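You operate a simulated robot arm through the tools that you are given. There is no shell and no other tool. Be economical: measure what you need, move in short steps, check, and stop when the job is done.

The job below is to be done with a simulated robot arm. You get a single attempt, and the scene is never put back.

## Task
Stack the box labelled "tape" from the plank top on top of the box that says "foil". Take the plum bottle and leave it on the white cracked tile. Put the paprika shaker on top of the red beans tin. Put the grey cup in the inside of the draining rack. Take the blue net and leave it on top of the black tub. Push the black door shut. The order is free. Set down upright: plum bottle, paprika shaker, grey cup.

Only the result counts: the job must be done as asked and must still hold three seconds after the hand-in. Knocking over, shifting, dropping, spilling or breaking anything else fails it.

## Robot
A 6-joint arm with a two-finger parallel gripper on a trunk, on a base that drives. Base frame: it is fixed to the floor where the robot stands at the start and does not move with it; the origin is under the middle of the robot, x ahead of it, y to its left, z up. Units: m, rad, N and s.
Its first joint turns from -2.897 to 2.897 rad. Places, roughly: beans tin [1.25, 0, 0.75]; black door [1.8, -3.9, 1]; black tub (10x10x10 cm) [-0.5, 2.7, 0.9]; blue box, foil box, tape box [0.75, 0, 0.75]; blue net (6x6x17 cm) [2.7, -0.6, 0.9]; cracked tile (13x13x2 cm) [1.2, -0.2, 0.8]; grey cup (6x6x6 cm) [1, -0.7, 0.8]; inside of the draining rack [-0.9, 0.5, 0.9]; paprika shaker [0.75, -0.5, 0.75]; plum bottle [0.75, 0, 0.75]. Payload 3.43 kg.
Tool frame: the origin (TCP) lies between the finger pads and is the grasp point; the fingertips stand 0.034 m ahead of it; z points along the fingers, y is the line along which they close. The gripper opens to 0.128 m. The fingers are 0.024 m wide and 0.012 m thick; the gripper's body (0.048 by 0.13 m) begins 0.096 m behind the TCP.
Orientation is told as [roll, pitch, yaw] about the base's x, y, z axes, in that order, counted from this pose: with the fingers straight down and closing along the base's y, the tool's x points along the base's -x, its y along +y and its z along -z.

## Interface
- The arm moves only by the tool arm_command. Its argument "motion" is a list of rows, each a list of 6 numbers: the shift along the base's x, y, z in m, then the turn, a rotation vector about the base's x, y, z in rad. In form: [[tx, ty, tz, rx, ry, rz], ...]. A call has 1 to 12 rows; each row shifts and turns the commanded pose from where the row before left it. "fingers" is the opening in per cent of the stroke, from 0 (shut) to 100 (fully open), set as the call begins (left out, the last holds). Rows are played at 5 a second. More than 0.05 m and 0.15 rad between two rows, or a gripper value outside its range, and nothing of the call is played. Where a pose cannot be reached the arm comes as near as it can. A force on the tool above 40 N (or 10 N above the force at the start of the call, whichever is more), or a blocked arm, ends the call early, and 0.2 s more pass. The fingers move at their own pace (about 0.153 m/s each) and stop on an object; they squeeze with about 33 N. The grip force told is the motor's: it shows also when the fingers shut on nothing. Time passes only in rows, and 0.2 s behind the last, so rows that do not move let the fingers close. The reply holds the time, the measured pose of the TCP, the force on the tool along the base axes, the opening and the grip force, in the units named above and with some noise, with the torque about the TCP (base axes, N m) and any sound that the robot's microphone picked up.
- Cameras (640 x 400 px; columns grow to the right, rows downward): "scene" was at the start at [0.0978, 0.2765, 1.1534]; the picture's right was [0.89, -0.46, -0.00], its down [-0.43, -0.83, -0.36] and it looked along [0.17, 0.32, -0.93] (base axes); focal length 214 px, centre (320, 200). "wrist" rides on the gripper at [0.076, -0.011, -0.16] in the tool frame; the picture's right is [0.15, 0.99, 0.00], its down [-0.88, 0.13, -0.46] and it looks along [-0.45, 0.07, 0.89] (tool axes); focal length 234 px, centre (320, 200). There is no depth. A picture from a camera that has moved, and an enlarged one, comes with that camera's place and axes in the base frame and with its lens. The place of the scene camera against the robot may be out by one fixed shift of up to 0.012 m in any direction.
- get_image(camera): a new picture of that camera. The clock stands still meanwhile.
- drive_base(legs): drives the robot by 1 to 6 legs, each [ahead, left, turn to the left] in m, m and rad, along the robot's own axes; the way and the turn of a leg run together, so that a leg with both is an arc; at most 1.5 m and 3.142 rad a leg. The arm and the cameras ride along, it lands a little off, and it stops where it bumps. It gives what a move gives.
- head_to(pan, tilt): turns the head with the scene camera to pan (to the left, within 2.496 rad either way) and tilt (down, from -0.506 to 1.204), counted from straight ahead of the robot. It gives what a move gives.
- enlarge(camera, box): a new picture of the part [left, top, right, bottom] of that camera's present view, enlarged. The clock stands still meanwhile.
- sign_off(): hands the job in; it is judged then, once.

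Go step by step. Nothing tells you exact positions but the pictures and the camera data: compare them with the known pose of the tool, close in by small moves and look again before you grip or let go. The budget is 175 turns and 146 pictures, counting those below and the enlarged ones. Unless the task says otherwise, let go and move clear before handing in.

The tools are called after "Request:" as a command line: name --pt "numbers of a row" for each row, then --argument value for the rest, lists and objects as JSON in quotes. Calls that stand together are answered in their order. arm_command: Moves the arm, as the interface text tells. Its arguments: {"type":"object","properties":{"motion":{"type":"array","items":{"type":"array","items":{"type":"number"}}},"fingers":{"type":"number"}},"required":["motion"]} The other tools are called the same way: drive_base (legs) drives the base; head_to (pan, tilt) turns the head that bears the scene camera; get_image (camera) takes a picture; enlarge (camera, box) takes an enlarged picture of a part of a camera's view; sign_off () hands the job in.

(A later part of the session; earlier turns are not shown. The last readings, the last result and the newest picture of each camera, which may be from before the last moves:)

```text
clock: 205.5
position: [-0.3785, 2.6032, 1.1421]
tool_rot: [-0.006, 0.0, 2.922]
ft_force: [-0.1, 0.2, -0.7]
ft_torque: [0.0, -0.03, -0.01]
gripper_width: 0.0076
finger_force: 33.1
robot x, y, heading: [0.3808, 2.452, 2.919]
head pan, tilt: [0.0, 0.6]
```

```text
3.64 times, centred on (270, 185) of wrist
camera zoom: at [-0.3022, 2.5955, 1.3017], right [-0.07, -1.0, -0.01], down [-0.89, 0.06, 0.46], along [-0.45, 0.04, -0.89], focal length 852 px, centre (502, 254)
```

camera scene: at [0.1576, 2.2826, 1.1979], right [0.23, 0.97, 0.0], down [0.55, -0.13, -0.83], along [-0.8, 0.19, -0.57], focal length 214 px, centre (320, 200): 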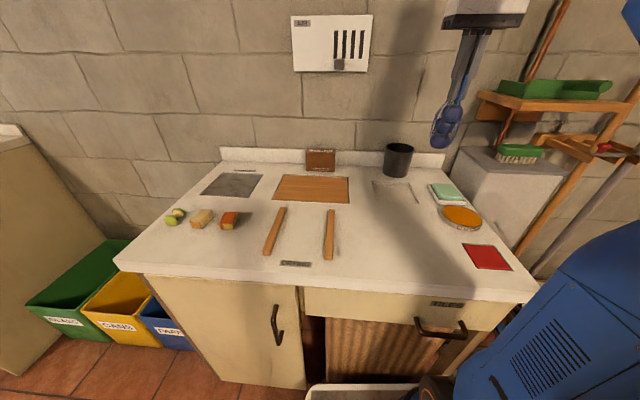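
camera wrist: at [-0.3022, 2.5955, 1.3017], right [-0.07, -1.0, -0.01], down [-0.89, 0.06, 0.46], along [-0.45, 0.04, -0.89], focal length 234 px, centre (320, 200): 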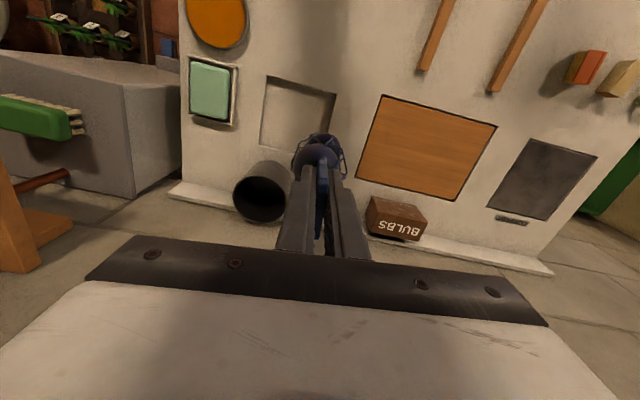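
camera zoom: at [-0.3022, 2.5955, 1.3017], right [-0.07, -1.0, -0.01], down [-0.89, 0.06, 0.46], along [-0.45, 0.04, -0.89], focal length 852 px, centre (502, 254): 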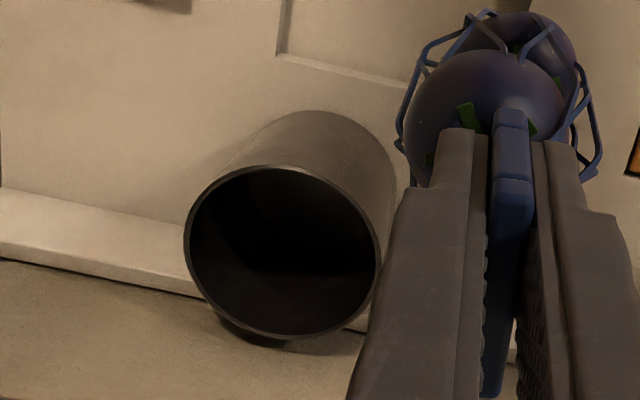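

The tub is hollow; rim centre ≈ (-0.48,2.716). I'll set the net upright centred into/onto it. Move above it and look.

Request:
arm_command --pt "0 0.03 0 0 0 0" --pt "0 0.03 0 0 0 0" --pt "-0.02 0.03 0 0 0 0" --pt "-0.03 0.023 0 0 0 0" --pt "-0.03 0 0 0 0 0" --pt "-0.021 0 0 0 0 0" --pt "0 0 0 0 0 0"

Request:
enlarge --camera "wrist" --box '[240, 90, 400, 240]'

Request:
enlarge --camera "scene" --box '[340, 60, 500, 200]'

```text
clock: 207.1
position: [-0.4774, 2.7171, 1.1368]
tool_rot: [-0.005, -0.009, 2.921]
ft_force: [-0.2, 0.2, -1.1]
ft_torque: [-0.02, 0.02, 0.05]
gripper_width: 0.0078
finger_force: 32.8
out of reach, approached as far as the arm can: row 6
robot x, y, heading: [0.3765, 2.4503, 2.915]
head pan, tilt: [0.0, 0.6]
```

```text
2.67 times, centred on (320, 165) of wrist
camera zoom: at [-0.4002, 2.7105, 1.2961], right [-0.07, -1.0, -0.01], down [-0.89, 0.06, 0.46], along [-0.46, 0.04, -0.89], focal length 624 px, centre (320, 293)
```

zoom: 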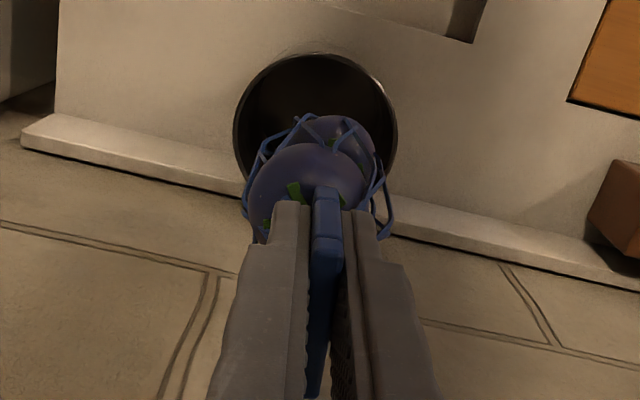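

```text
2.86 times, centred on (420, 130) of scene
camera zoom: at [0.1575, 2.2827, 1.1979], right [0.23, 0.97, 0.0], down [0.55, -0.13, -0.82], along [-0.8, 0.19, -0.57], focal length 613 px, centre (34, 400)
```

zoom: 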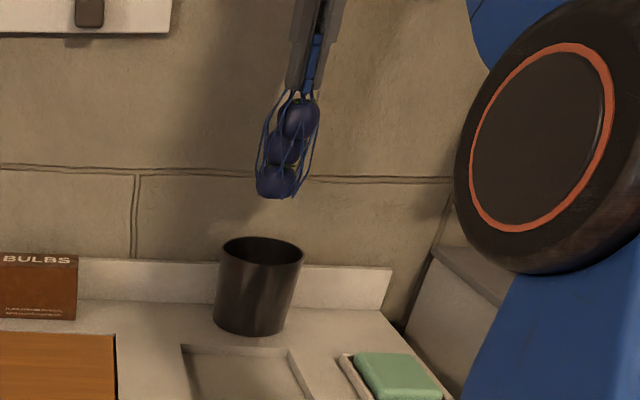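

Correct by (-0.012,+0.012) for the slight tilt, lowering a bit; then check.

Request:
arm_command --pt "0 0.006 -0.01 0 0 0" --pt "-0.006 0.006 -0.01 0 0 0" --pt "-0.006 0 -0.008 0 0 0" --pt "0 0 0 0 0 0"

Request:
enlarge --camera "wrist" --box '[240, 90, 400, 240]'

Request:
enlarge --camera "scene" --box '[340, 60, 500, 200]'

```text
clock: 208.1
position: [-0.4906, 2.728, 1.1094]
tool_rot: [-0.005, -0.003, 2.921]
ft_force: [-0.9, 0.1, -0.9]
ft_torque: [0.02, -0.03, -0.02]
gripper_width: 0.0078
finger_force: 32.9
robot x, y, heading: [0.3771, 2.4512, 2.916]
head pan, tilt: [0.0, 0.6]
```

```text
2.67 times, centred on (320, 165) of wrist
camera zoom: at [-0.4144, 2.722, 1.2679], right [-0.07, -1.0, -0.01], down [-0.89, 0.06, 0.46], along [-0.45, 0.04, -0.89], focal length 624 px, centre (320, 293)
```

zoom: 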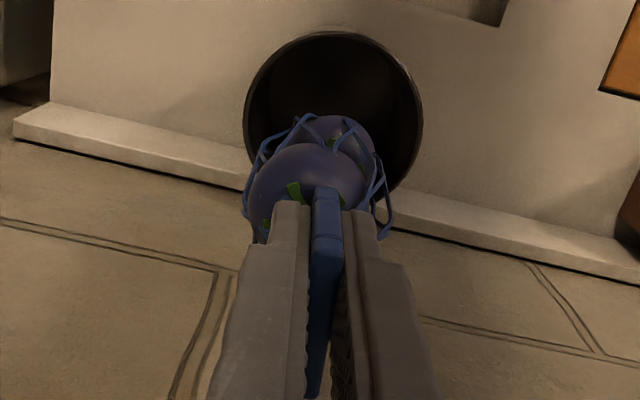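

```text
2.86 times, centred on (420, 130) of scene
camera zoom: at [0.1574, 2.2827, 1.1979], right [0.23, 0.97, 0.0], down [0.55, -0.13, -0.82], along [-0.8, 0.19, -0.57], focal length 613 px, centre (34, 400)
```

zoom: 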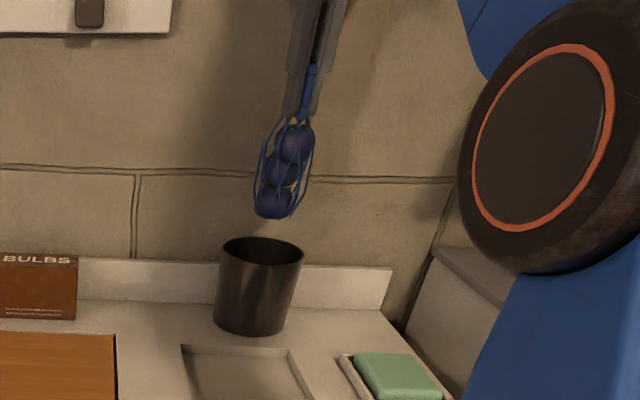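

Request:
arm_command --pt "0.002 0 -0.01 0 0 0" --pt "0 0 -0.01 0 0 0" --pt "0 0 -0.01 0 0 0" --pt "0 0 -0.01 0 0 0" --pt "0 0 -0.01 0 0 0"

Request:
enlarge --camera "wrist" --box '[240, 90, 400, 240]'

Request:
enlarge --camera "scene" --box '[340, 60, 500, 200]'

```text
clock: 209.2
position: [-0.4853, 2.7269, 1.0666]
tool_rot: [-0.006, -0.016, 2.92]
ft_force: [3.7, -0.1, 14.5]
ft_torque: [-0.27, -0.73, 0.02]
gripper_width: 0.008
finger_force: 33.0
robot x, y, heading: [0.3805, 2.451, 2.918]
head pan, tilt: [0.0, 0.6]
stopped in row 5: the force on the tool passed its limit (the readings are from after the stop); the commanded pose is now the measured one
```

```text
2.67 times, centred on (320, 165) of wrist
camera zoom: at [-0.4065, 2.7202, 1.2256], right [-0.07, -1.0, -0.01], down [-0.88, 0.06, 0.47], along [-0.47, 0.04, -0.88], focal length 624 px, centre (320, 293)
```

zoom: 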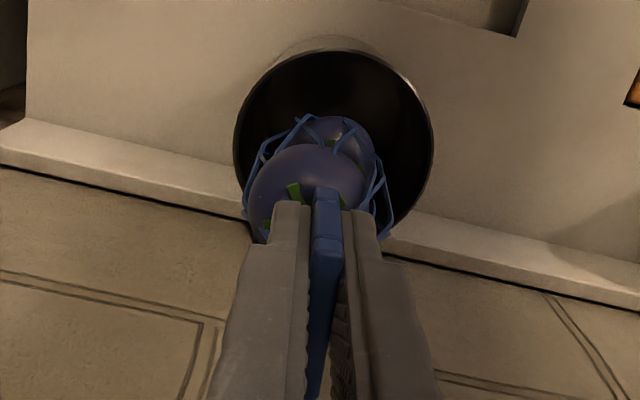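

```text
2.86 times, centred on (420, 130) of scene
camera zoom: at [0.1581, 2.2826, 1.198], right [0.23, 0.97, 0.0], down [0.55, -0.13, -0.83], along [-0.8, 0.19, -0.56], focal length 613 px, centre (34, 400)
```

zoom: 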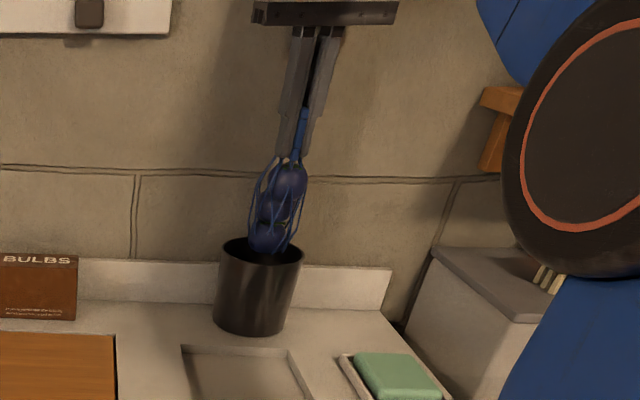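

Contact at rim height, with the force point inside the rim, so the tub top seems to carry it. Lift a little, re-centre, and touch down again.

Request:
arm_command --pt "0 0 0.008 0 0 0" --pt "-0.004 0.005 0.007 0 0 0" --pt "-0.004 0.005 0 0 0 0" --pt "0 0 -0.005 0 0 0" --pt "0 0 -0.005 0 0 0"

Request:
arm_command --pt "0 0 -0.003 0 0 0" --pt "0 0 -0.002 0 0 0"

Request:
arm_command --pt "0 0 -0.002 0 0 0"

Request:
enlarge --camera "scene" --box '[360, 80, 440, 180]'

```text
clock: 210.4
position: [-0.4949, 2.7362, 1.0702]
tool_rot: [-0.009, -0.015, 2.921]
ft_force: [-0.1, 0.1, -1.7]
ft_torque: [0.0, -0.01, 0.02]
gripper_width: 0.0079
finger_force: 32.8
robot x, y, heading: [0.3798, 2.4525, 2.913]
head pan, tilt: [0.0, 0.6]
```

```text
clock: 211.1
position: [-0.4927, 2.7365, 1.0677]
tool_rot: [-0.008, -0.017, 2.921]
ft_force: [-5.1, 0.8, 21.0]
ft_torque: [-0.18, 0.49, -0.03]
gripper_width: 0.0077
finger_force: 33.2
robot x, y, heading: [0.3788, 2.4551, 2.918]
head pan, tilt: [0.0, 0.6]
```

```text
clock: 211.5
position: [-0.493, 2.7354, 1.067]
tool_rot: [-0.006, -0.022, 2.921]
ft_force: [3.2, -0.3, 10.2]
ft_torque: [-0.28, -0.58, 0.02]
gripper_width: 0.0077
finger_force: 33.0
robot x, y, heading: [0.3774, 2.4523, 2.915]
head pan, tilt: [0.0, 0.6]
stopped in row 1: the force on the tool passed its limit (the readings are from after the stop); the commanded pose is now the measured one
```

```text
4.00 times, centred on (400, 130) of scene
camera zoom: at [0.1578, 2.2826, 1.198], right [0.23, 0.97, 0.0], down [0.55, -0.13, -0.83], along [-0.8, 0.19, -0.56], focal length 858 px, centre (0, 480)
```

zoom: 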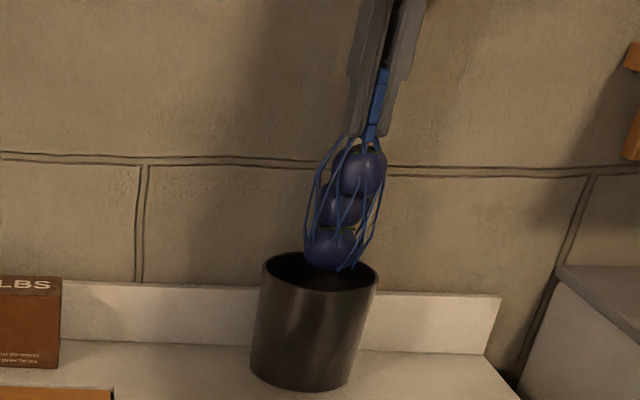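

Touchdown is on the tub's top. Lift slightly, straighten the small tilt, centre, and lower again.

Request:
arm_command --pt "0 0 0.012 0 0 0" --pt "0.005 -0.008 0 0.06 0.055 0" --pt "0 0 0 0 0 0"

Request:
enlarge --camera "scene" --box '[360, 80, 440, 180]'

Request:
enlarge --camera "wrist" --box '[240, 90, 400, 240]'

```text
clock: 212.3
position: [-0.4885, 2.7281, 1.079]
tool_rot: [-0.054, -0.087, 2.923]
ft_force: [0.2, -0.5, -1.5]
ft_torque: [0.0, 0.01, -0.04]
gripper_width: 0.008
finger_force: 32.7
robot x, y, heading: [0.375, 2.4493, 2.911]
head pan, tilt: [0.0, 0.6]
```

```text
4.00 times, centred on (400, 130) of scene
camera zoom: at [0.1572, 2.2828, 1.1979], right [0.23, 0.97, 0.0], down [0.55, -0.13, -0.82], along [-0.8, 0.19, -0.57], focal length 858 px, centre (0, 480)
```

zoom: 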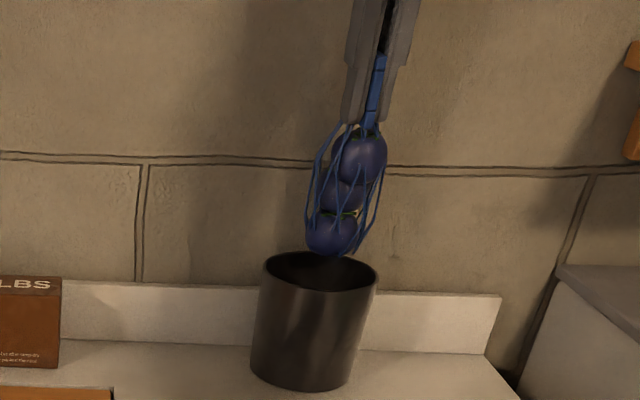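

```text
2.67 times, centred on (320, 165) of wrist
camera zoom: at [-0.4014, 2.7125, 1.2313], right [-0.08, -0.99, -0.07], down [-0.85, 0.03, 0.52], along [-0.52, 0.1, -0.85], focal length 624 px, centre (320, 293)
```

zoom: 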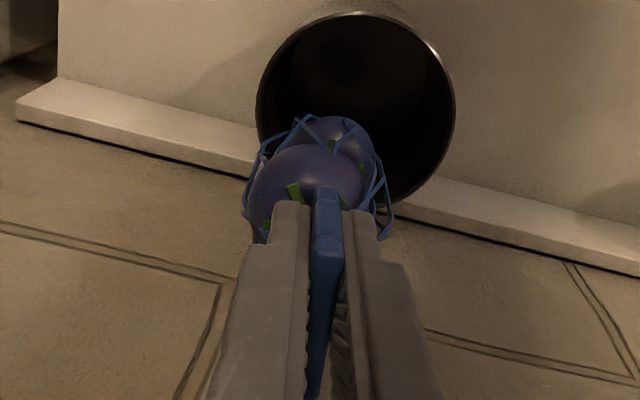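

The net axis is actually parallel to the tool (staggered balls fooled me), so undo the tilt and lower centred.

Request:
arm_command --pt "0.002 -0.005 0 -0.06 -0.07 0" --pt "0 0 0 0 0 0" --pt "0 0 -0.004 0 0 0" --pt "0 0 -0.003 0 0 0"

Request:
arm_command --pt "0 0 -0.002 0 0 0" --pt "0 0 0 0 0 0"

Request:
arm_command --pt "0 0 -0.0015 0 0 0" --pt "0 0 0 0 0 0"

```text
clock: 213.3
position: [-0.4869, 2.7242, 1.0712]
tool_rot: [-0.01, -0.005, 2.92]
ft_force: [0.2, -0.7, -1.6]
ft_torque: [-0.01, -0.01, -0.01]
gripper_width: 0.0079
finger_force: 32.8
robot x, y, heading: [0.3765, 2.455, 2.911]
head pan, tilt: [0.0, 0.6]
```

```text
clock: 213.9
position: [-0.486, 2.7244, 1.068]
tool_rot: [-0.011, -0.004, 2.92]
ft_force: [0.4, -0.3, -1.9]
ft_torque: [0.0, -0.06, 0.03]
gripper_width: 0.0077
finger_force: 33.1
robot x, y, heading: [0.3793, 2.4492, 2.913]
head pan, tilt: [0.0, 0.6]
```

```text
clock: 214.5
position: [-0.4864, 2.7247, 1.0678]
tool_rot: [-0.01, -0.006, 2.921]
ft_force: [-1.1, 1.0, 2.1]
ft_torque: [0.03, 0.07, 0.01]
gripper_width: 0.0075
finger_force: 32.8
robot x, y, heading: [0.3766, 2.4477, 2.916]
head pan, tilt: [0.0, 0.6]
```

Light contact. Open slightly to let it settle, and look.

Request:
arm_command --pt "0 0 -0.001 0 0 0" --pt "0 0 0 0 0 0" --pt "0 0 0 0 0 0" --fingers 15

Request:
enlarge --camera "scene" --box '[360, 80, 440, 180]'

```text
clock: 215.3
position: [-0.4865, 2.7231, 1.0678]
tool_rot: [-0.01, -0.006, 2.922]
ft_force: [-1.7, -0.9, 17.2]
ft_torque: [-0.15, 0.21, 0.01]
gripper_width: 0.0199
finger_force: 0.9
robot x, y, heading: [0.381, 2.4532, 2.908]
head pan, tilt: [0.0, 0.6]
```

```text
4.00 times, centred on (400, 130) of scene
camera zoom: at [0.1578, 2.2825, 1.198], right [0.23, 0.97, 0.0], down [0.55, -0.13, -0.83], along [-0.8, 0.19, -0.56], focal length 858 px, centre (0, 480)
```

zoom: 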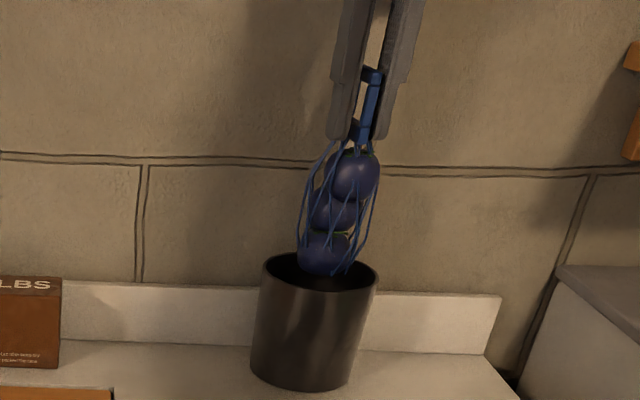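

Request:
arm_command --pt "0 0 0 0 0 0" --pt "0 0 0 0 0 0" --fingers 45

Request:
enlarge --camera "scene" --box '[360, 80, 440, 180]'

```text
clock: 215.9
position: [-0.4875, 2.7241, 1.0656]
tool_rot: [-0.01, -0.006, 2.92]
ft_force: [0.0, -0.3, 0.2]
ft_torque: [-0.02, 0.0, -0.02]
gripper_width: 0.0576
finger_force: 0.1
robot x, y, heading: [0.3792, 2.4526, 2.923]
head pan, tilt: [0.0, 0.6]
```

```text
4.00 times, centred on (400, 130) of scene
camera zoom: at [0.1574, 2.2828, 1.198], right [0.23, 0.97, 0.0], down [0.55, -0.13, -0.83], along [-0.8, 0.19, -0.56], focal length 858 px, centre (0, 480)
```

zoom: 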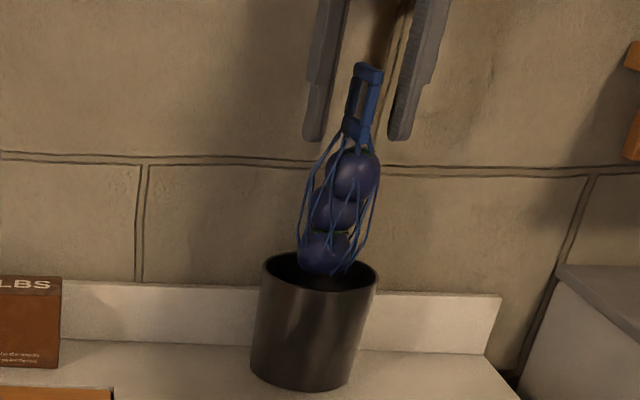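

The net stands on the tub. Withdraw upward and back.

Request:
arm_command --pt "0 0 0.02 0 0 0" --pt "0 0 0.02 0 0 0" --pt "0 0 0.02 0 0 0" --pt "0.02 0 0.008 0 0 0" --pt "0.04 0 0.005 0 0 0" --pt "0.045 0 0 0 0 0" --pt "0.045 0 0 0 0 0" --pt "0.045 0 0 0 0 0" --pt "0.045 0 0 0 0 0" --pt "0.045 0 0 0 0 0" --pt "0.045 0 0 0 0 0" --pt "0.045 0 0 0 0 0"

Request:
enlarge --camera "scene" --box '[320, 60, 480, 200]'

```text
clock: 218.5
position: [-0.112, 2.7235, 1.1378]
tool_rot: [-0.01, -0.006, 2.92]
ft_force: [-1.5, 0.0, -0.3]
ft_torque: [-0.04, -0.05, -0.06]
gripper_width: 0.0576
finger_force: 0.1
robot x, y, heading: [0.3759, 2.453, 2.917]
head pan, tilt: [0.0, 0.6]
```

```text
2.86 times, centred on (400, 130) of scene
camera zoom: at [0.157, 2.283, 1.1979], right [0.23, 0.97, 0.0], down [0.55, -0.13, -0.82], along [-0.8, 0.19, -0.57], focal length 613 px, centre (91, 400)
```

zoom: 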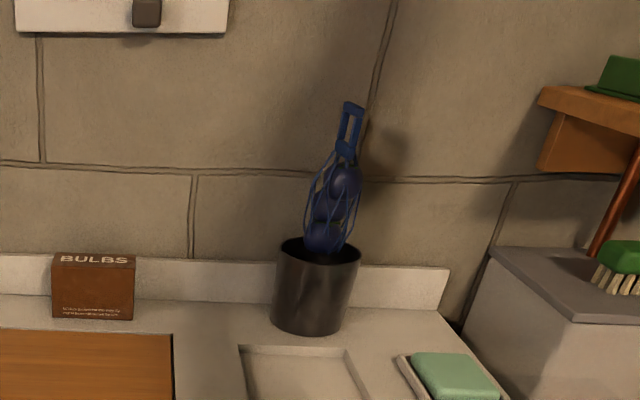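

Net done. Drive back toward the corridor for the grey cup.

Request:
drive_base --legs '[[-0.1, 0, 0], [0, 0, -0.04], [0, 1.15, 0], [0, 1.15, 0]]'

```text
clock: 230.8
position: [-0.5776, 0.5166, 1.1381]
tool_rot: [-0.011, -0.007, 2.904]
ft_force: [0.2, 0.1, -0.3]
ft_torque: [-0.02, 0.0, 0.0]
gripper_width: 0.0576
finger_force: 0.1
robot x, y, heading: [-0.0887, 0.2364, 2.895]
head pan, tilt: [0.0, 0.6]
```

Request:
drive_base --legs '[[0.0, 0, -0.02], [0, 1.19, 0]]'

```text
clock: 237.2
position: [-0.899, -0.6074, 1.1388]
tool_rot: [-0.01, -0.006, 2.837]
ft_force: [-0.1, 0.5, 0.6]
ft_torque: [0.01, 0.0, 0.0]
gripper_width: 0.0576
finger_force: 0.0
robot x, y, heading: [-0.4318, -0.919, 2.835]
head pan, tilt: [0.0, 0.6]
```

Request:
drive_base --legs '[[0.0, 0, 0.04], [-0.7, 0, 0], [-0.66, 0, 0]]'

Request:
head_to --pan -1.7 --tilt 0.6

Request:
get_image --camera "scene"

```text
clock: 244.7
position: [0.3901, -0.9918, 1.1391]
tool_rot: [-0.01, -0.005, 2.876]
ft_force: [-0.5, 0.1, 0.6]
ft_torque: [0.03, 0.01, 0.01]
gripper_width: 0.0576
finger_force: 0.0
robot x, y, heading: [0.8701, -1.2812, 2.873]
head pan, tilt: [0.0, 0.6]
```

```text
clock: 246.4
position: [0.3893, -0.9915, 1.1382]
tool_rot: [-0.01, -0.005, 2.875]
ft_force: [0.1, 1.1, 0.2]
ft_torque: [-0.03, 0.03, 0.02]
gripper_width: 0.0576
finger_force: 0.1
robot x, y, heading: [0.8697, -1.2837, 2.87]
head pan, tilt: [-1.7, 0.6]
```

```text
33 pictures are left
camera scene: at [0.7591, -1.386, 1.198], right [0.92, -0.39, 0.0], down [-0.22, -0.52, -0.83], along [0.32, 0.76, -0.56], focal length 214 px, centre (320, 200)
```

scene: 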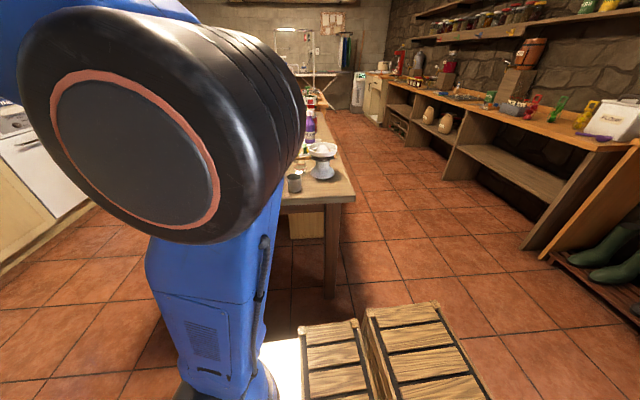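

Cup ≈ (0.95,-0.70) at the table corner. Swing the arm over to it.

Request:
arm_command --pt "0.04 0.02 0 0 0 0" --pt "0.04 0.021 0 0 0 0" --pt "0.04 0.021 0 0 0 0" --pt "0.04 0.021 0 0 0 0" --pt "0.04 0.021 0 0 0 0" --pt "0.04 0.021 0 0 0 0" --pt "0.04 0.021 0 0 0 0" --pt "0.04 0.021 0 0 0 0" --pt "0.04 0.021 0 0 0 0" --pt "0.04 0.021 0 0 0 0" --pt "0.04 0.021 0 0 0 0" --pt "0.04 0.021 0 0 0 0" --fingers 78

Request:
arm_command --pt "0.04 0.021 -0.015 0 0 0" --pt "0.035 0.02 -0.03 0 0 0" --pt "0 0 -0.03 0 0 0" --pt "0 0 0 0 0 0"

Request:
get_image --camera "wrist"

```text
clock: 249.0
position: [0.8724, -0.7432, 1.1396]
tool_rot: [-0.013, -0.005, 2.878]
ft_force: [-0.9, -0.7, 0.6]
ft_torque: [0.1, -0.06, 0.02]
gripper_width: 0.0999
finger_force: 0.0
robot x, y, heading: [0.8698, -1.2889, 2.872]
head pan, tilt: [-1.7, 0.6]
```

```text
refused: row 2 steps farther than a row can; nothing moved
```

```text
32 pictures are left
camera wrist: at [0.9472, -0.7543, 1.2992], right [-0.12, -0.99, -0.01], down [-0.88, 0.1, 0.46], along [-0.45, 0.06, -0.89], focal length 234 px, centre (320, 200)
```

wrist: 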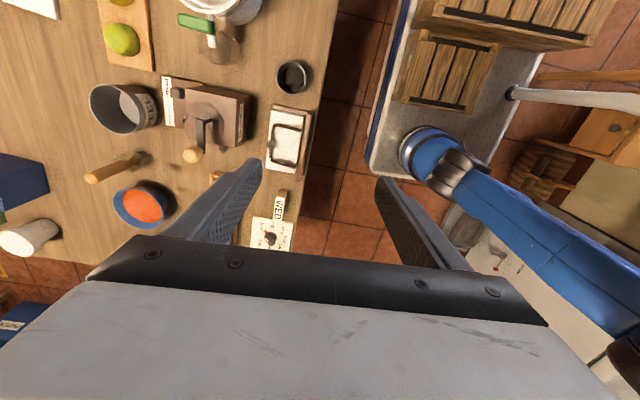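

Cup at (0.958,-0.704). Move above it.

Request:
arm_command --pt "0.043 0.019 0 0 0 0" --pt "0.043 0.019 0 0 0 0" --pt "0 0 -0.05 0 0 0" --pt "0 0 -0.05 0 0 0" --pt "0 0 -0.05 0 0 0" --pt "0 0 -0.04 0 0 0" --pt "0 0 0 0 0 0"

Request:
get_image --camera "wrist"

```text
clock: 250.6
position: [0.9556, -0.7055, 0.9461]
tool_rot: [-0.011, -0.005, 2.879]
ft_force: [0.3, -0.5, -0.4]
ft_torque: [-0.02, 0.0, 0.01]
gripper_width: 0.0997
finger_force: 0.0
robot x, y, heading: [0.8698, -1.2845, 2.869]
head pan, tilt: [-1.7, 0.6]
```

```text
31 pictures are left
camera wrist: at [1.0334, -0.7153, 1.1061], right [-0.12, -0.99, -0.01], down [-0.88, 0.1, 0.46], along [-0.46, 0.06, -0.89], focal length 234 px, centre (320, 200)
```

wrist: 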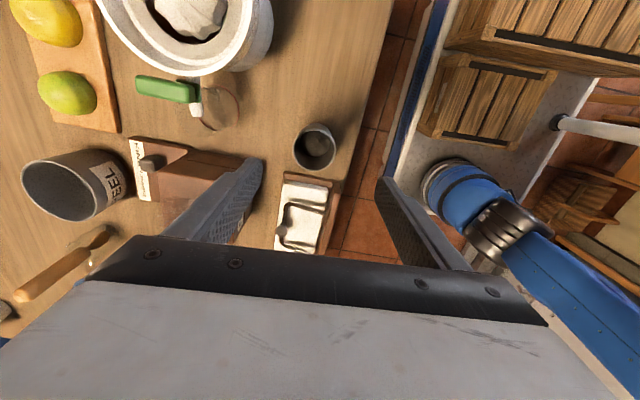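

Request:
arm_command --pt "0.002 0.005 -0.02 0 0 0" --pt "0 0 -0.04 0 0 0" --pt "0 0 -0.04 0 0 0" --pt "0 0 -0.03 0 0 0" --pt "0 0 -0.014 0 0 0" --pt "0 0 0 0 0 0" --fingers 68

Request:
get_image --camera "wrist"

```text
clock: 252.0
position: [0.9547, -0.7002, 0.8047]
tool_rot: [-0.012, -0.005, 2.878]
ft_force: [0.5, -0.2, 0.2]
ft_torque: [-0.01, -0.01, 0.03]
gripper_width: 0.0868
finger_force: 0.1
robot x, y, heading: [0.8705, -1.2853, 2.872]
head pan, tilt: [-1.7, 0.6]
```

```text
30 pictures are left
camera wrist: at [1.0325, -0.7097, 0.964], right [-0.12, -0.99, -0.01], down [-0.88, 0.1, 0.46], along [-0.46, 0.06, -0.89], focal length 234 px, centre (320, 200)
```

wrist: 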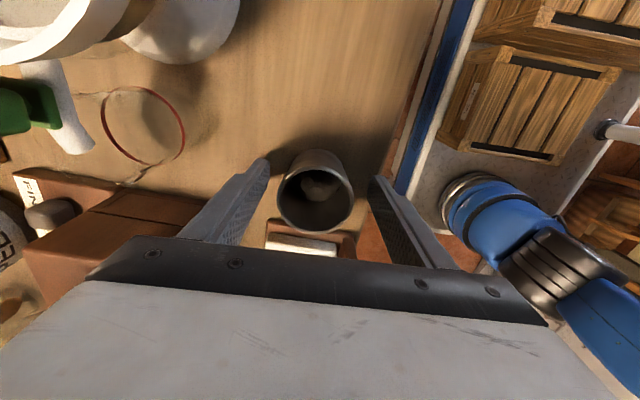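

Request:
arm_command --pt "0 0 -0.004 0 0 0" --pt "0 0 0 0 0 0" --pt "0 0 0 0 0 0" --pt "0 0 0 0 0 0" --fingers 0

Request:
arm_command --pt "0 0 0.005 0 0 0" --pt "0 0 0.01 0 0 0" --pt "0 0 0.015 0 0 0" --pt "0 0 0.02 0 0 0" --pt "0 0 0.02 0 0 0" --pt "0 0 0.02 0 0 0"

Request:
get_image --camera "wrist"

```text
clock: 253.0
position: [0.9551, -0.7004, 0.8018]
tool_rot: [-0.01, -0.006, 2.878]
ft_force: [-0.9, 1.9, 19.2]
ft_torque: [-0.08, 0.01, 0.03]
gripper_width: 0.054
finger_force: 33.0
robot x, y, heading: [0.8708, -1.2832, 2.87]
head pan, tilt: [-1.7, 0.6]
```

```text
clock: 254.4
position: [0.958, -0.6981, 0.8913]
tool_rot: [-0.008, -0.006, 2.879]
ft_force: [0.1, 0.0, -0.5]
ft_torque: [-0.02, -0.01, -0.01]
gripper_width: 0.0543
finger_force: 33.3
robot x, y, heading: [0.8708, -1.285, 2.869]
head pan, tilt: [-1.7, 0.6]
```

```text
29 pictures are left
camera wrist: at [1.0346, -0.7079, 1.0506], right [-0.12, -0.99, -0.01], down [-0.88, 0.1, 0.46], along [-0.46, 0.06, -0.89], focal length 234 px, centre (320, 200)
```

wrist: 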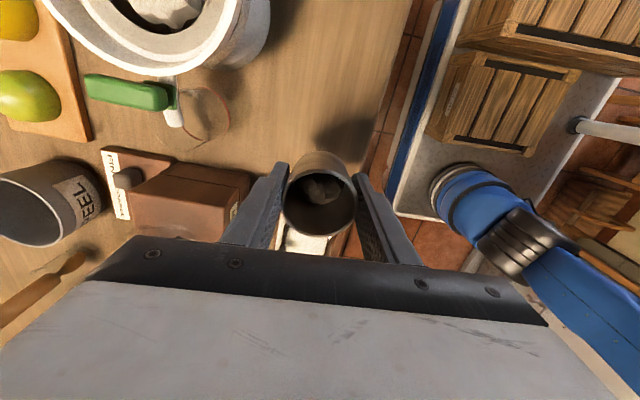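

Cup is held. Raise and swing back to the tucked pose.

Request:
arm_command --pt "0 0 0.03 0 0 0" --pt "0 0 0.03 0 0 0" --pt "0 0 0.03 0 0 0" --pt "0 0 0.03 0 0 0" --pt "0 0 0.03 0 0 0" --pt "0 0 0.03 0 0 0" --pt "-0.02 -0.011 0.02 0 0 0" --pt "-0.03 -0.016 0.02 0 0 0" --pt "-0.03 -0.016 0.01 0 0 0" --pt "-0.03 -0.016 0 0 0 0" --pt "-0.03 -0.016 0 0 0 0" --pt "-0.03 -0.016 0 0 0 0"

Request:
arm_command --pt "-0.035 -0.017 0 0 0 0" --pt "-0.035 -0.017 0 0 0 0" --pt "-0.035 -0.017 0 0 0 0" --pt "-0.035 -0.017 0 0 0 0" --pt "-0.035 -0.017 0 0 0 0" --pt "-0.035 -0.017 0 0 0 0" --pt "-0.035 -0.017 0 0 0 0" --pt "-0.035 -0.017 0 0 0 0" --pt "-0.035 -0.017 0 0 0 0" --pt "-0.035 -0.017 0 0 0 0" --pt "-0.03 -0.017 0 0 0 0"

```text
clock: 257.0
position: [0.7854, -0.7888, 1.1203]
tool_rot: [-0.007, -0.008, 2.876]
ft_force: [0.3, 0.6, -1.6]
ft_torque: [-0.05, 0.01, 0.02]
gripper_width: 0.0541
finger_force: 33.2
robot x, y, heading: [0.8707, -1.2862, 2.869]
head pan, tilt: [-1.7, 0.6]
```

```text
clock: 259.4
position: [0.4082, -0.98, 1.1234]
tool_rot: [-0.009, -0.008, 2.877]
ft_force: [0.3, 0.2, -1.0]
ft_torque: [0.01, 0.0, 0.03]
gripper_width: 0.0539
finger_force: 33.0
robot x, y, heading: [0.8669, -1.2844, 2.873]
head pan, tilt: [-1.7, 0.6]
```

Request:
drive_base --legs '[[0.7, 0, 0], [0.64, 0, 0], [0, -1.2, 0]]'

Request:
head_to --pan -0.1 --tilt 0.65

Request:
get_image --camera "scene"

Request:
get_image --camera "wrist"

```text
clock: 272.0
position: [-0.5625, 0.5284, 1.1231]
tool_rot: [-0.012, -0.006, 2.906]
ft_force: [-1.1, -0.1, -0.7]
ft_torque: [0.02, 0.0, 0.03]
gripper_width: 0.0538
finger_force: 33.1
robot x, y, heading: [-0.094, 0.2378, 2.9]
head pan, tilt: [-1.7, 0.6]
```

```text
clock: 273.6
position: [-0.5633, 0.5284, 1.1247]
tool_rot: [-0.01, -0.007, 2.908]
ft_force: [0.4, -0.1, -0.9]
ft_torque: [0.0, -0.01, 0.0]
gripper_width: 0.0541
finger_force: 33.5
robot x, y, heading: [-0.0928, 0.2402, 2.899]
head pan, tilt: [-0.099, 0.649]
```

```text
28 pictures are left
camera scene: at [-0.3125, 0.0795, 1.1937], right [0.33, 0.94, 0.0], down [0.57, -0.2, -0.8], along [-0.75, 0.27, -0.6], focal length 214 px, centre (320, 200)
```

scene: 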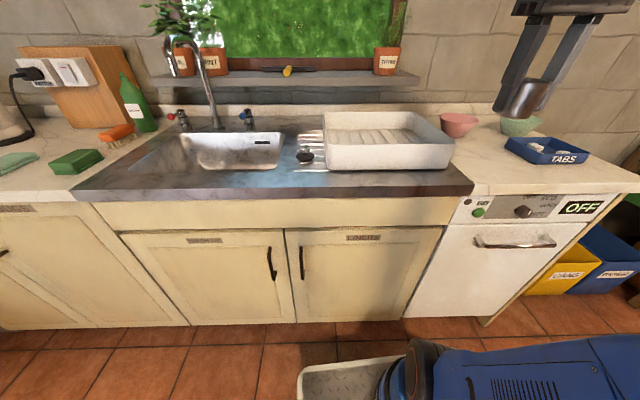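

```text
27 pictures are left
camera wrist: at [-0.4853, 0.5211, 1.2832], right [-0.09, -1.0, -0.01], down [-0.89, 0.07, 0.46], along [-0.46, 0.05, -0.89], focal length 234 px, centre (320, 200)
```

wrist: 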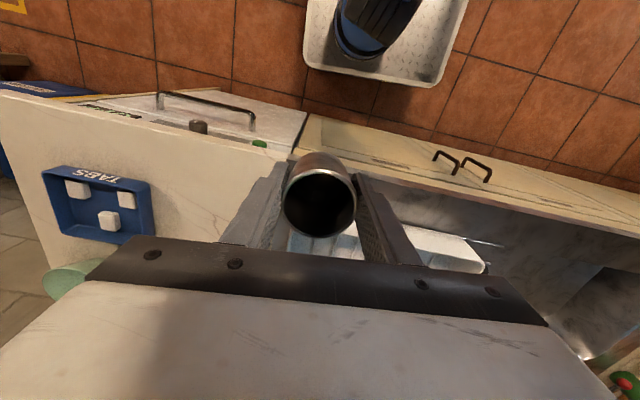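

The rack (white tray) is ahead at about (-0.97,0.54). Extend the arm over it.

Request:
arm_command --pt "-0.03 0 -0.005 0 0 0" --pt "-0.035 0 -0.01 0 0 0" --pt "-0.035 0 -0.01 0 0 0" --pt "-0.035 0 -0.01 0 0 0" --pt "-0.035 0 -0.01 0 0 0" --pt "-0.035 0 -0.01 0 0 0" --pt "-0.035 0 -0.01 0 0 0" --pt "-0.035 0 0 0 0 0" --pt "-0.035 0 0 0 0 0" --pt "-0.03 0 0 0 0 0" --pt "0 0 0 0 0 0"

Request:
get_image --camera "wrist"

Request:
enlarge --camera "scene" --box '[300, 60, 480, 190]'

```text
clock: 276.1
position: [-0.9037, 0.5288, 1.0585]
tool_rot: [-0.01, -0.006, 2.907]
ft_force: [0.4, -0.6, -0.1]
ft_torque: [0.04, -0.01, 0.0]
gripper_width: 0.054
finger_force: 33.1
robot x, y, heading: [-0.0939, 0.2382, 2.902]
head pan, tilt: [-0.099, 0.649]
```

```text
26 pictures are left
camera wrist: at [-0.8268, 0.5222, 1.2172], right [-0.09, -1.0, -0.01], down [-0.89, 0.07, 0.46], along [-0.46, 0.05, -0.89], focal length 234 px, centre (320, 200)
```

wrist: 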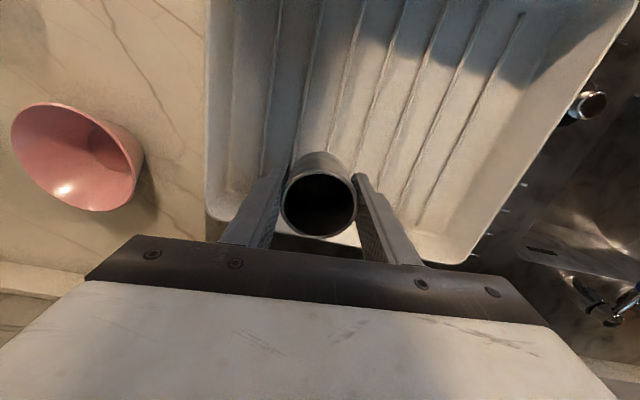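

```text
3.08 times, centred on (390, 125) of scene
camera zoom: at [-0.3125, 0.0794, 1.1937], right [0.33, 0.94, 0.0], down [0.57, -0.2, -0.8], along [-0.75, 0.27, -0.6], focal length 660 px, centre (105, 431)
```

zoom: 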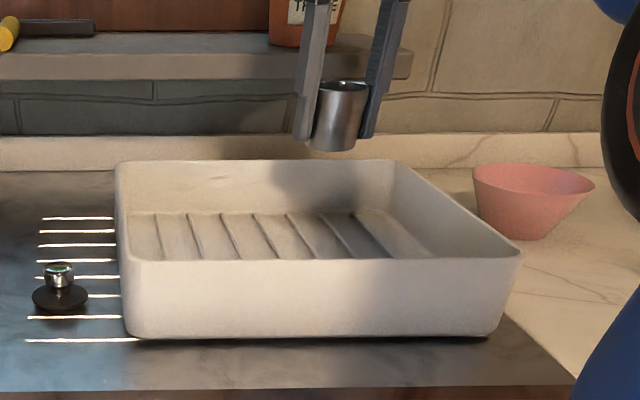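

Spot is inside the tray. Shift a little toward the tray's centre and lower.

Request:
arm_command --pt "-0.02 -0.01 0 0 0 0" --pt "-0.015 -0.01 0 0 0 0" --pt "0 0 -0.03 0 0 0" --pt "0 0 -0.03 0 0 0" --pt "0 0 -0.03 0 0 0" --pt "0 0 -0.015 0 0 0" --pt "0 0 0 0 0 0"

Request:
enlarge --camera "scene" --box '[300, 60, 480, 190]'

```text
clock: 277.6
position: [-0.9384, 0.5078, 0.9553]
tool_rot: [-0.011, -0.008, 2.908]
ft_force: [-2.7, 3.4, 19.4]
ft_torque: [-0.09, -0.07, -0.01]
gripper_width: 0.054
finger_force: 33.1
robot x, y, heading: [-0.0908, 0.2349, 2.904]
head pan, tilt: [-0.099, 0.649]
```

```text
3.08 times, centred on (390, 125) of scene
camera zoom: at [-0.3121, 0.0795, 1.1938], right [0.33, 0.94, 0.0], down [0.57, -0.2, -0.8], along [-0.75, 0.27, -0.6], focal length 660 px, centre (105, 431)
```

zoom: 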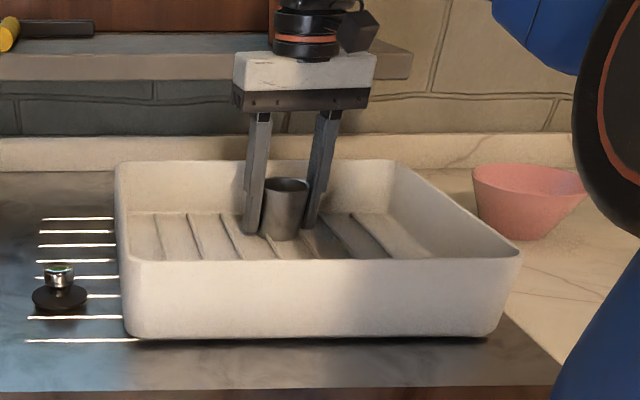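

The cup stands on the rack floor. Release and rise.

Request:
arm_command --pt "0 0 0.002 0 0 0" --pt "0 0 0 0 0 0" --pt "0 0 0 0 0 0" --fingers 72

Request:
arm_command --pt "0 0 0.03 0 0 0" --pt "0 0 0.04 0 0 0" --pt "0 0 0.04 0 0 0" --pt "0.04 0 0.02 0 0 0" --pt "0.045 0 0.01 0 0 0" --pt "0.045 0 0.01 0 0 0" --pt "0.045 0 0.01 0 0 0" --pt "0.045 0 0.01 0 0 0" --pt "0.045 0 0 0 0 0" --pt "0.045 0 0 0 0 0" --pt "0.045 0 0 0 0 0"

Request:
enlarge --camera "scene" --box '[300, 60, 480, 190]'

```text
clock: 278.4
position: [-0.9386, 0.5078, 0.955]
tool_rot: [-0.01, -0.006, 2.907]
ft_force: [-0.8, 0.3, 0.2]
ft_torque: [0.01, 0.02, 0.0]
gripper_width: 0.0923
finger_force: 0.1
robot x, y, heading: [-0.0899, 0.2413, 2.902]
head pan, tilt: [-0.099, 0.649]
```

```text
clock: 280.9
position: [-0.5813, 0.5099, 1.1263]
tool_rot: [-0.01, -0.007, 2.909]
ft_force: [-0.1, 0.7, -0.1]
ft_torque: [-0.04, -0.02, 0.02]
gripper_width: 0.0922
finger_force: 0.1
robot x, y, heading: [-0.0929, 0.2374, 2.901]
head pan, tilt: [-0.099, 0.649]
```

```text
3.08 times, centred on (390, 125) of scene
camera zoom: at [-0.3128, 0.0796, 1.1936], right [0.33, 0.94, 0.0], down [0.57, -0.2, -0.8], along [-0.75, 0.27, -0.6], focal length 660 px, centre (105, 431)
```

zoom: 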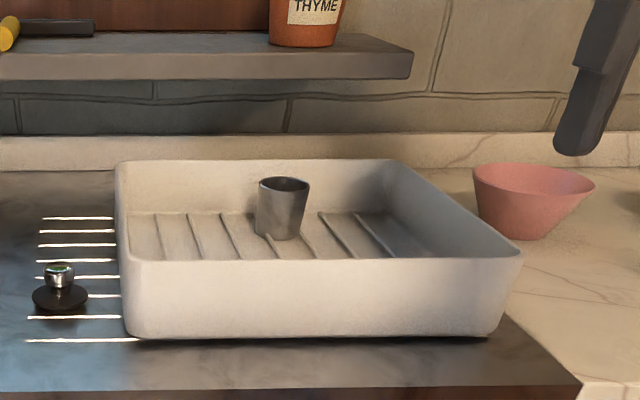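

Cup placed upright in the rack. Now head for the black door.

Request:
drive_base --legs '[[0, 0, -0.035], [0, 1.2, 0]]'

```text
clock: 287.2
position: [-0.884, -0.6233, 1.1257]
tool_rot: [-0.011, -0.004, 2.897]
ft_force: [0.9, 0.1, -0.7]
ft_torque: [0.04, 0.01, 0.03]
gripper_width: 0.0921
finger_force: 0.1
robot x, y, heading: [-0.3959, -0.9013, 2.887]
head pan, tilt: [-0.099, 0.649]
```

Request:
drive_base --legs '[[0, 0, -0.01], [-1.25, 0, 0], [-1.25, 0, 0], [0, 0, 1.57]]'

Request:
head_to --pan 0.2 --tilt 0.3

Request:
get_image --camera "scene"

```text
clock: 299.3
position: [1.5129, -1.2724, 1.1273]
tool_rot: [-0.011, -0.007, 2.84]
ft_force: [0.2, -0.4, 0.2]
ft_torque: [-0.03, 0.0, -0.03]
gripper_width: 0.0921
finger_force: 0.1
robot x, y, heading: [1.9809, -1.5745, 2.832]
head pan, tilt: [-0.099, 0.649]
stopped in leg 3: the robot was blocked; the commanded pose is now the measured one
```

```text
clock: 300.1
position: [1.5118, -1.2719, 1.1268]
tool_rot: [-0.01, -0.008, 2.838]
ft_force: [-0.2, 0.1, 0.4]
ft_torque: [0.02, -0.02, 0.01]
gripper_width: 0.0924
finger_force: 0.1
robot x, y, heading: [1.9797, -1.5731, 2.834]
head pan, tilt: [0.201, 0.3]
```

```text
22 pictures are left
camera scene: at [1.736, -1.7445, 1.2254], right [0.11, 0.99, 0.0], down [0.29, -0.03, -0.95], along [-0.95, 0.1, -0.3], focal length 214 px, centre (320, 200)
```

scene: 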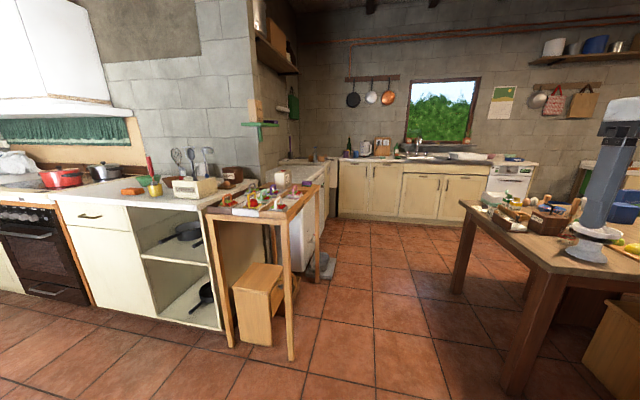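

I bumped something behind with the base. Move forward a bit and check behind.

Request:
drive_base --legs '[[0.3, 0, 0], [0, 0, 1.57]]'

Request:
head_to --pan 1.0 --tilt 0.4

Request:
get_image --camera "scene"

Request:
head_to --pan 0.1 --tilt 0.25

Request:
get_image --camera "scene"

```text
clock: 305.9
position: [1.3882, -1.9517, 1.126]
tool_rot: [-0.009, -0.009, -1.877]
ft_force: [0.5, 0.6, 0.2]
ft_torque: [0.02, -0.01, 0.0]
gripper_width: 0.0923
finger_force: 0.1
robot x, y, heading: [1.6971, -1.4848, -1.884]
head pan, tilt: [0.201, 0.3]
```

```text
clock: 307.1
position: [1.3895, -1.9518, 1.1268]
tool_rot: [-0.01, -0.008, -1.881]
ft_force: [-0.2, 0.4, 0.4]
ft_torque: [0.02, 0.0, -0.04]
gripper_width: 0.0922
finger_force: 0.1
robot x, y, heading: [1.6978, -1.4849, -1.88]
head pan, tilt: [1.0, 0.4]
```

```text
21 pictures are left
camera scene: at [1.9313, -1.6952, 1.2162], right [-0.78, -0.63, 0.0], down [-0.25, 0.3, -0.92], along [0.58, -0.71, -0.39], focal length 214 px, centre (320, 200)
```

scene: 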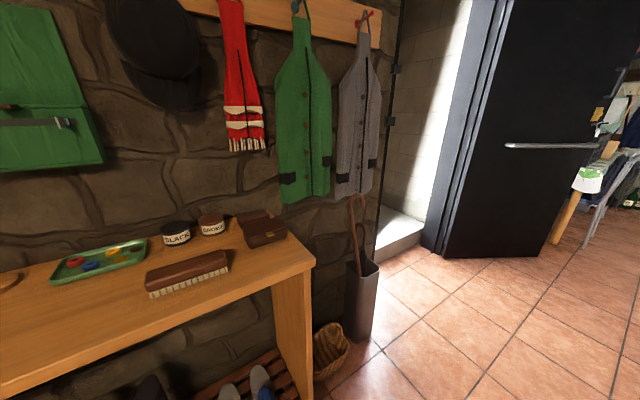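

```text
clock: 308.3
position: [1.3884, -1.9519, 1.1264]
tool_rot: [-0.01, -0.009, -1.88]
ft_force: [0.3, 0.5, 0.3]
ft_torque: [0.02, -0.01, -0.01]
gripper_width: 0.0924
finger_force: 0.0
robot x, y, heading: [1.6954, -1.4848, -1.886]
head pan, tilt: [0.099, 0.25]
```

```text
20 pictures are left
camera scene: at [1.8529, -1.7146, 1.2302], right [-0.98, 0.21, 0.0], down [0.05, 0.24, -0.97], along [-0.21, -0.95, -0.25], focal length 214 px, centre (320, 200)
```

scene: 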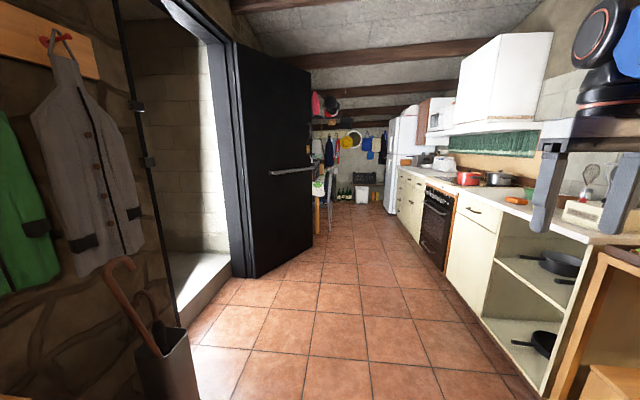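

The door leaf is open about 140°, hinged at the far jamb, so it must be pushed from behind. Drive down the passage and turn to face it.

Request:
drive_base --legs '[[0, 0, 0.05], [1.0, -0.15, 0], [0.9, -0.2, 0], [0, 0, 1.57]]'

Request:
head_to --pan -0.3 --tilt 0.4

Request:
get_image --camera "scene"

```text
clock: 321.5
position: [1.234, -3.6429, 1.1264]
tool_rot: [-0.012, -0.01, -0.618]
ft_force: [-0.9, 0.7, -0.1]
ft_torque: [-0.02, -0.03, -0.02]
gripper_width: 0.0924
finger_force: 0.1
robot x, y, heading: [0.8859, -3.2073, -0.628]
head pan, tilt: [0.099, 0.25]
stopped in leg 4: the robot was blocked; the commanded pose is now the measured one
```

```text
clock: 322.4
position: [1.2353, -3.6438, 1.127]
tool_rot: [-0.011, -0.009, -0.62]
ft_force: [-0.3, 0.7, 0.2]
ft_torque: [-0.01, 0.03, 0.02]
gripper_width: 0.0923
finger_force: 0.0
robot x, y, heading: [0.8847, -3.2085, -0.624]
head pan, tilt: [-0.3, 0.4]
```

```text
19 pictures are left
camera scene: at [1.1272, -3.1446, 1.2162], right [-0.8, -0.6, 0.0], down [-0.23, 0.31, -0.92], along [0.55, -0.74, -0.39], focal length 214 px, centre (320, 200)
```

scene: 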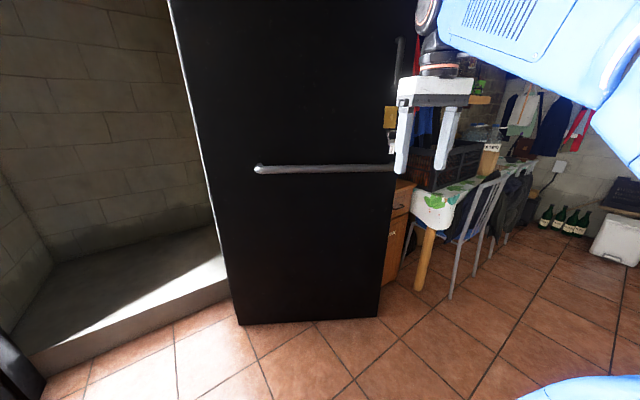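

Rotation was blocked by the cabinets behind. I'll tuck the arm a little, step forward, and finish the turn to face the door wall.

Request:
arm_command --pt "-0.03 0.02 0.01 0 0 0" --pt "-0.03 0.02 0.01 0 0 0" --pt "-0.02 0.018 0 0 0 0" --fingers 0

Request:
drive_base --legs '[[0.08, 0.05, 0], [0, 0, 0.36]]'

```text
clock: 323.2
position: [1.1597, -3.5919, 1.1306]
tool_rot: [-0.013, -0.014, -0.62]
ft_force: [0.9, -0.1, -0.3]
ft_torque: [0.06, 0.02, -0.02]
gripper_width: 0.0
finger_force: 33.1
out of reach, approached as far as the arm can: row 2, 3
robot x, y, heading: [0.8861, -3.2066, -0.626]
head pan, tilt: [-0.3, 0.4]
```

```text
clock: 325.4
position: [1.3732, -3.4716, 1.1324]
tool_rot: [-0.014, -0.015, -0.253]
ft_force: [-1.4, -0.8, 0.0]
ft_torque: [0.03, 0.01, 0.0]
gripper_width: 0.0
finger_force: 33.2
robot x, y, heading: [0.9772, -3.2145, -0.259]
head pan, tilt: [-0.3, 0.4]
```

Request:
drive_base --legs '[[-0.06, 0, 0], [0, -1.0, 0]]'

Request:
head_to --pan 0.0 --tilt 0.4

Request:
get_image --camera "scene"

```text
clock: 331.2
position: [1.0413, -4.4287, 1.1312]
tool_rot: [-0.014, -0.014, -0.273]
ft_force: [-1.0, -0.3, 0.0]
ft_torque: [0.0, 0.01, 0.01]
gripper_width: 0.0
finger_force: 32.7
robot x, y, heading: [0.6521, -4.1582, -0.279]
head pan, tilt: [-0.3, 0.4]
```

```text
clock: 332.0
position: [1.0404, -4.4293, 1.1311]
tool_rot: [-0.013, -0.013, -0.274]
ft_force: [-0.2, -0.1, -0.4]
ft_torque: [0.01, 0.01, -0.02]
gripper_width: 0.0001
finger_force: 32.9
robot x, y, heading: [0.6549, -4.1592, -0.273]
head pan, tilt: [0.0, 0.4]
```

```text
18 pictures are left
camera scene: at [0.8716, -3.9915, 1.2162], right [-0.28, -0.96, 0.0], down [-0.37, 0.11, -0.92], along [0.89, -0.26, -0.39], focal length 214 px, centre (320, 200)
```

scene: 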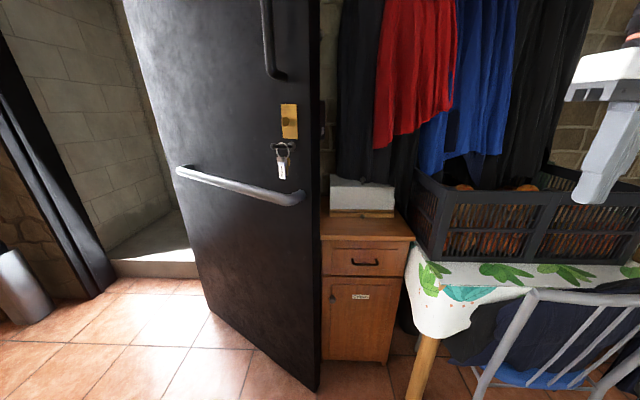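

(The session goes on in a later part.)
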